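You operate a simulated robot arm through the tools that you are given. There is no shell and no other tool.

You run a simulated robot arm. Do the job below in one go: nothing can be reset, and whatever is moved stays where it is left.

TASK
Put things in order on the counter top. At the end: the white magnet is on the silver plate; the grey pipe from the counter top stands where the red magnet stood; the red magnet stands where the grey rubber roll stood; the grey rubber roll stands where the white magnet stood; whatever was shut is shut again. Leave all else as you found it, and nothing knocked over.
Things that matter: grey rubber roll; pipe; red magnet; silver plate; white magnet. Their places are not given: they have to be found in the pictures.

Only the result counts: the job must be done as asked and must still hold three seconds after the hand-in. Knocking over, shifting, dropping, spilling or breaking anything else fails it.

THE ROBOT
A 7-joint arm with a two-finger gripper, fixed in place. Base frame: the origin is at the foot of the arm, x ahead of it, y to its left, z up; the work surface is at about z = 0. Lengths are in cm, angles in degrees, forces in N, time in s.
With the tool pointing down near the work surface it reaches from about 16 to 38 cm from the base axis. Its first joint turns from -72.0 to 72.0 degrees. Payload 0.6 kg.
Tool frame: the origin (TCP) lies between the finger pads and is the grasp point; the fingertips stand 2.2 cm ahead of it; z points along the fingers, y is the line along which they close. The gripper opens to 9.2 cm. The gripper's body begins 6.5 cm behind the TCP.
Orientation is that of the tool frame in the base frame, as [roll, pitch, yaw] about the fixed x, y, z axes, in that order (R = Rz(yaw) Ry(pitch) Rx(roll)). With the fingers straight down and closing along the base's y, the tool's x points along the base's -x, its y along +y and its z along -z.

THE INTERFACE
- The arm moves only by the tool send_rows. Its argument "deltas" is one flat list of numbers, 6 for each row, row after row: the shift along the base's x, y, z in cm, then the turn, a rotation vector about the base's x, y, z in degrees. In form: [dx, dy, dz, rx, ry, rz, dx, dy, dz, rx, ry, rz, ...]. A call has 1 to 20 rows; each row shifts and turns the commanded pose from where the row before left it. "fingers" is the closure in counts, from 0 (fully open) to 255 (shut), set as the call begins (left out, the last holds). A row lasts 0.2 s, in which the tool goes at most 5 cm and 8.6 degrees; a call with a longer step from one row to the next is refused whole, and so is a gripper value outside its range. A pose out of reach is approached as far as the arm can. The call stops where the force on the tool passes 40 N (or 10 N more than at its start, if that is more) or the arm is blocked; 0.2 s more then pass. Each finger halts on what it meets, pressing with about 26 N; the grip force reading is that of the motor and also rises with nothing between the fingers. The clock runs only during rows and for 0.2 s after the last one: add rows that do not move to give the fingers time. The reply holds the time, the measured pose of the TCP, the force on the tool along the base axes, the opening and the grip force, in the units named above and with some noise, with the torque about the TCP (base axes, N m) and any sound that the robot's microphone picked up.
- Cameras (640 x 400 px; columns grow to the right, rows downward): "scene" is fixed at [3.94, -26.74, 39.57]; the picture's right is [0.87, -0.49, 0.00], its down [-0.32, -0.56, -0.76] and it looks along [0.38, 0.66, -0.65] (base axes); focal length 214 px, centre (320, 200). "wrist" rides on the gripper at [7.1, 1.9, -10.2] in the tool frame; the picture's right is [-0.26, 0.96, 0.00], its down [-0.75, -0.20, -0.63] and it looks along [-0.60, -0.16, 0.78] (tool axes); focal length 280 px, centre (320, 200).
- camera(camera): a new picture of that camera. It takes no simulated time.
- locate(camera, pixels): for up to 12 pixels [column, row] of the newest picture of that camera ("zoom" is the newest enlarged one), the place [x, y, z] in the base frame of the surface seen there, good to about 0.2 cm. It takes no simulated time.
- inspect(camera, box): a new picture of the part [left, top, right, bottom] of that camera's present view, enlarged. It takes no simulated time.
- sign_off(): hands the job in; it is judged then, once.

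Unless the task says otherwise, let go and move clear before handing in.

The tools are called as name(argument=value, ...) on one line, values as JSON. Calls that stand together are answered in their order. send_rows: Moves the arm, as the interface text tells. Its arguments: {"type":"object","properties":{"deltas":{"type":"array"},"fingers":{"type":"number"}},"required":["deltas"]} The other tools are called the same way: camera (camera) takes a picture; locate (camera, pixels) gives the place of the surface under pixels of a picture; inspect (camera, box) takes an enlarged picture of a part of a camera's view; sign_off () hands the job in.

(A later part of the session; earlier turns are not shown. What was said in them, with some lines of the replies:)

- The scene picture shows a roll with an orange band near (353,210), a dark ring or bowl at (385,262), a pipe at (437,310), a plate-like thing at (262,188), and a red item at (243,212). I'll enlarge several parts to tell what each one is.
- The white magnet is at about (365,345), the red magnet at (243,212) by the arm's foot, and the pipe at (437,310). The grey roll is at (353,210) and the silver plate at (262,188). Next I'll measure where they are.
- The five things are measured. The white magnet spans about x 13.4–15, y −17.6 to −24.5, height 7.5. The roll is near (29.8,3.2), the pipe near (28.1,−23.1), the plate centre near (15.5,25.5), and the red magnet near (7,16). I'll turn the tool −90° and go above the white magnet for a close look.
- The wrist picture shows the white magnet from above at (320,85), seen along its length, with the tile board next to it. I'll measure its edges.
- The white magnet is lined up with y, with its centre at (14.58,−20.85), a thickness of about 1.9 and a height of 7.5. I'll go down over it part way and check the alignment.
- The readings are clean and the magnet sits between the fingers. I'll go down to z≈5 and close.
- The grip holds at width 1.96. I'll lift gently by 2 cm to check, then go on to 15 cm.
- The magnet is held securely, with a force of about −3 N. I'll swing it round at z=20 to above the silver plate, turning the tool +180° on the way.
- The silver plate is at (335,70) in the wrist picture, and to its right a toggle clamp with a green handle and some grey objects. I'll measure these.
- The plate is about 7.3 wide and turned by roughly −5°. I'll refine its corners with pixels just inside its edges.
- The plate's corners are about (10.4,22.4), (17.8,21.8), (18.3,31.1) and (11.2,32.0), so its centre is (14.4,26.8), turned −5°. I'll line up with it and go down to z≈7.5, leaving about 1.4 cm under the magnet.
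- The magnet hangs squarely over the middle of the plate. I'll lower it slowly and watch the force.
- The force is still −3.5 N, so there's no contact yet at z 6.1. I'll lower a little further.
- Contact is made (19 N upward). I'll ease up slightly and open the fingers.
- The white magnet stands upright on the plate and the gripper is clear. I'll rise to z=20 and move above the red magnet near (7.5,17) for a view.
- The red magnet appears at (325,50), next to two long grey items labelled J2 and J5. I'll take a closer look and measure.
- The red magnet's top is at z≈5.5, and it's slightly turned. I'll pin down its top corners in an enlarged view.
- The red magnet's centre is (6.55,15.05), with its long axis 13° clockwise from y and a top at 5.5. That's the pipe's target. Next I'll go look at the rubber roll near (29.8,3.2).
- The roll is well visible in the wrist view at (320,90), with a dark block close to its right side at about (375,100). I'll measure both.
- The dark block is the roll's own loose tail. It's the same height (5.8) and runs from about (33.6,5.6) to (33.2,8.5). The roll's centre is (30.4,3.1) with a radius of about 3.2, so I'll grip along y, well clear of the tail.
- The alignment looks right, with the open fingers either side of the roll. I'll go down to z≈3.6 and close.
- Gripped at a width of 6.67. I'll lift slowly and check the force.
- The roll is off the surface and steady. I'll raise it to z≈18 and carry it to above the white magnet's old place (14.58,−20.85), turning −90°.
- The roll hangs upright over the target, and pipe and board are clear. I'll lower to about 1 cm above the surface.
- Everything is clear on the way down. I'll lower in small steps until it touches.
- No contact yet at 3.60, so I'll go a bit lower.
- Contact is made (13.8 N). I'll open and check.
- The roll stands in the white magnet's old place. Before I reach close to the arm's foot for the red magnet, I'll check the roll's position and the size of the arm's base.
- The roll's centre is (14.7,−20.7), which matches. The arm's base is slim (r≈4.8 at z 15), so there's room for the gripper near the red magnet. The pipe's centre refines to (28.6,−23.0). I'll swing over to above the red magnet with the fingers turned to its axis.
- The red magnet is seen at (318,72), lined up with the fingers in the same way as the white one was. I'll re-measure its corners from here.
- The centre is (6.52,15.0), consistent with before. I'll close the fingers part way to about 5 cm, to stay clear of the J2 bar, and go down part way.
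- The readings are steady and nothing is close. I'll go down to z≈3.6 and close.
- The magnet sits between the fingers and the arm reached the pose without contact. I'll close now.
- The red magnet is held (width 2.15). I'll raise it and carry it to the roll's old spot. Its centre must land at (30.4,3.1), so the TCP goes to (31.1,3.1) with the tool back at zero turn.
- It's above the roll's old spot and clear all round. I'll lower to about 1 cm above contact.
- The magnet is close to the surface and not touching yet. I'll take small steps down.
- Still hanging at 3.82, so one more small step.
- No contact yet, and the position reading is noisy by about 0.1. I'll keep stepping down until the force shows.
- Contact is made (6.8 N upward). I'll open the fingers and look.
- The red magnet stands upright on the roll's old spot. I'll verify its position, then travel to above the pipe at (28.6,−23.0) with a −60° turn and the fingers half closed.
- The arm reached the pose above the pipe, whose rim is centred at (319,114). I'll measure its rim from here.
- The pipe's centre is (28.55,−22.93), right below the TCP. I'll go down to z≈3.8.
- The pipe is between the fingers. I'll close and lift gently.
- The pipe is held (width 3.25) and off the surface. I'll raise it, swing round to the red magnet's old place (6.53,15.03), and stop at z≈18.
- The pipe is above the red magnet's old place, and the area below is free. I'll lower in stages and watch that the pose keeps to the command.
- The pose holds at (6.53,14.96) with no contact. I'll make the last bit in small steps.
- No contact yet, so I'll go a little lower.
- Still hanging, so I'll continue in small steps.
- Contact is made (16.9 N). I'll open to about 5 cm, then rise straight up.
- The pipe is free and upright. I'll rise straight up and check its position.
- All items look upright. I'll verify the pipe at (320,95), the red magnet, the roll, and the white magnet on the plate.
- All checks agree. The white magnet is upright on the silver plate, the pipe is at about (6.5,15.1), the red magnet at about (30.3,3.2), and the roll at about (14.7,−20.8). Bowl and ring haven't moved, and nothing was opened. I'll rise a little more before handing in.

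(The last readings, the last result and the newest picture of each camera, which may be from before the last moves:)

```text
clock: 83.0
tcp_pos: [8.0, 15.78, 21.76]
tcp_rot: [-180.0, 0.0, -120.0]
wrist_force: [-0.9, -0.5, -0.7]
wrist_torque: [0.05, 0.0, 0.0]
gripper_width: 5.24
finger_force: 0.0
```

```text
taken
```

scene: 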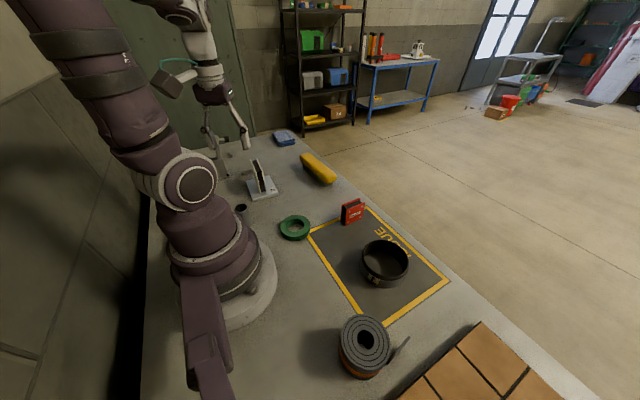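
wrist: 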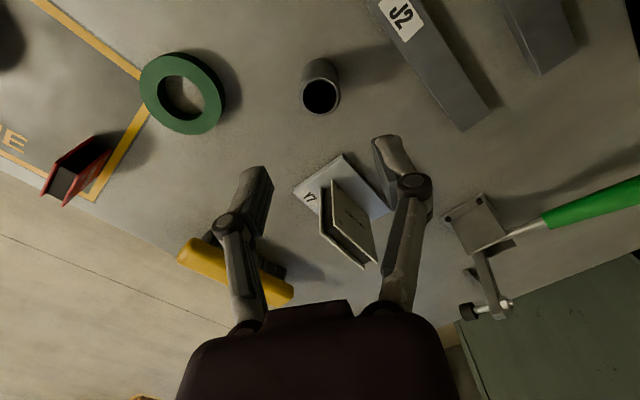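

The final picture shows everything standing in place: white magnet on the plate near (262,178), pipe at (241,208), red magnet at (352,211), roll at (365,347). The arm is clear, so I'm handing in.

sign_off()

```text
The job is handed in.
```

The last pictures show every item where the task asked for it, all upright, and I've handed the job in. The hand-in reply gave no verdict.

| Item | Now stands at (x, y, cm) | Target |
|---|---|---|
| White magnet | about (14.3, 26.9) | centre of the silver plate (the one labelled Y7) |
| Grey pipe | about (6.5, 15.0) | red magnet's old place, (6.5, 15.0) |
| Red magnet | about (30.3, 3.2) | roll's old place, (30.4, 3.1) |
| Grey rubber roll | about (14.7, −20.7) | white magnet's old place, (14.6, −20.9) |

- **Turned items:** the roll, the red magnet and the white magnet stand at different angles than before, because the task only fixed their places.
- **Other objects:** the ring and the bowl measured where they were at the start. Nothing else looks moved in the last pictures.
- **Shut things:** I opened nothing, so nothing needed shutting again.
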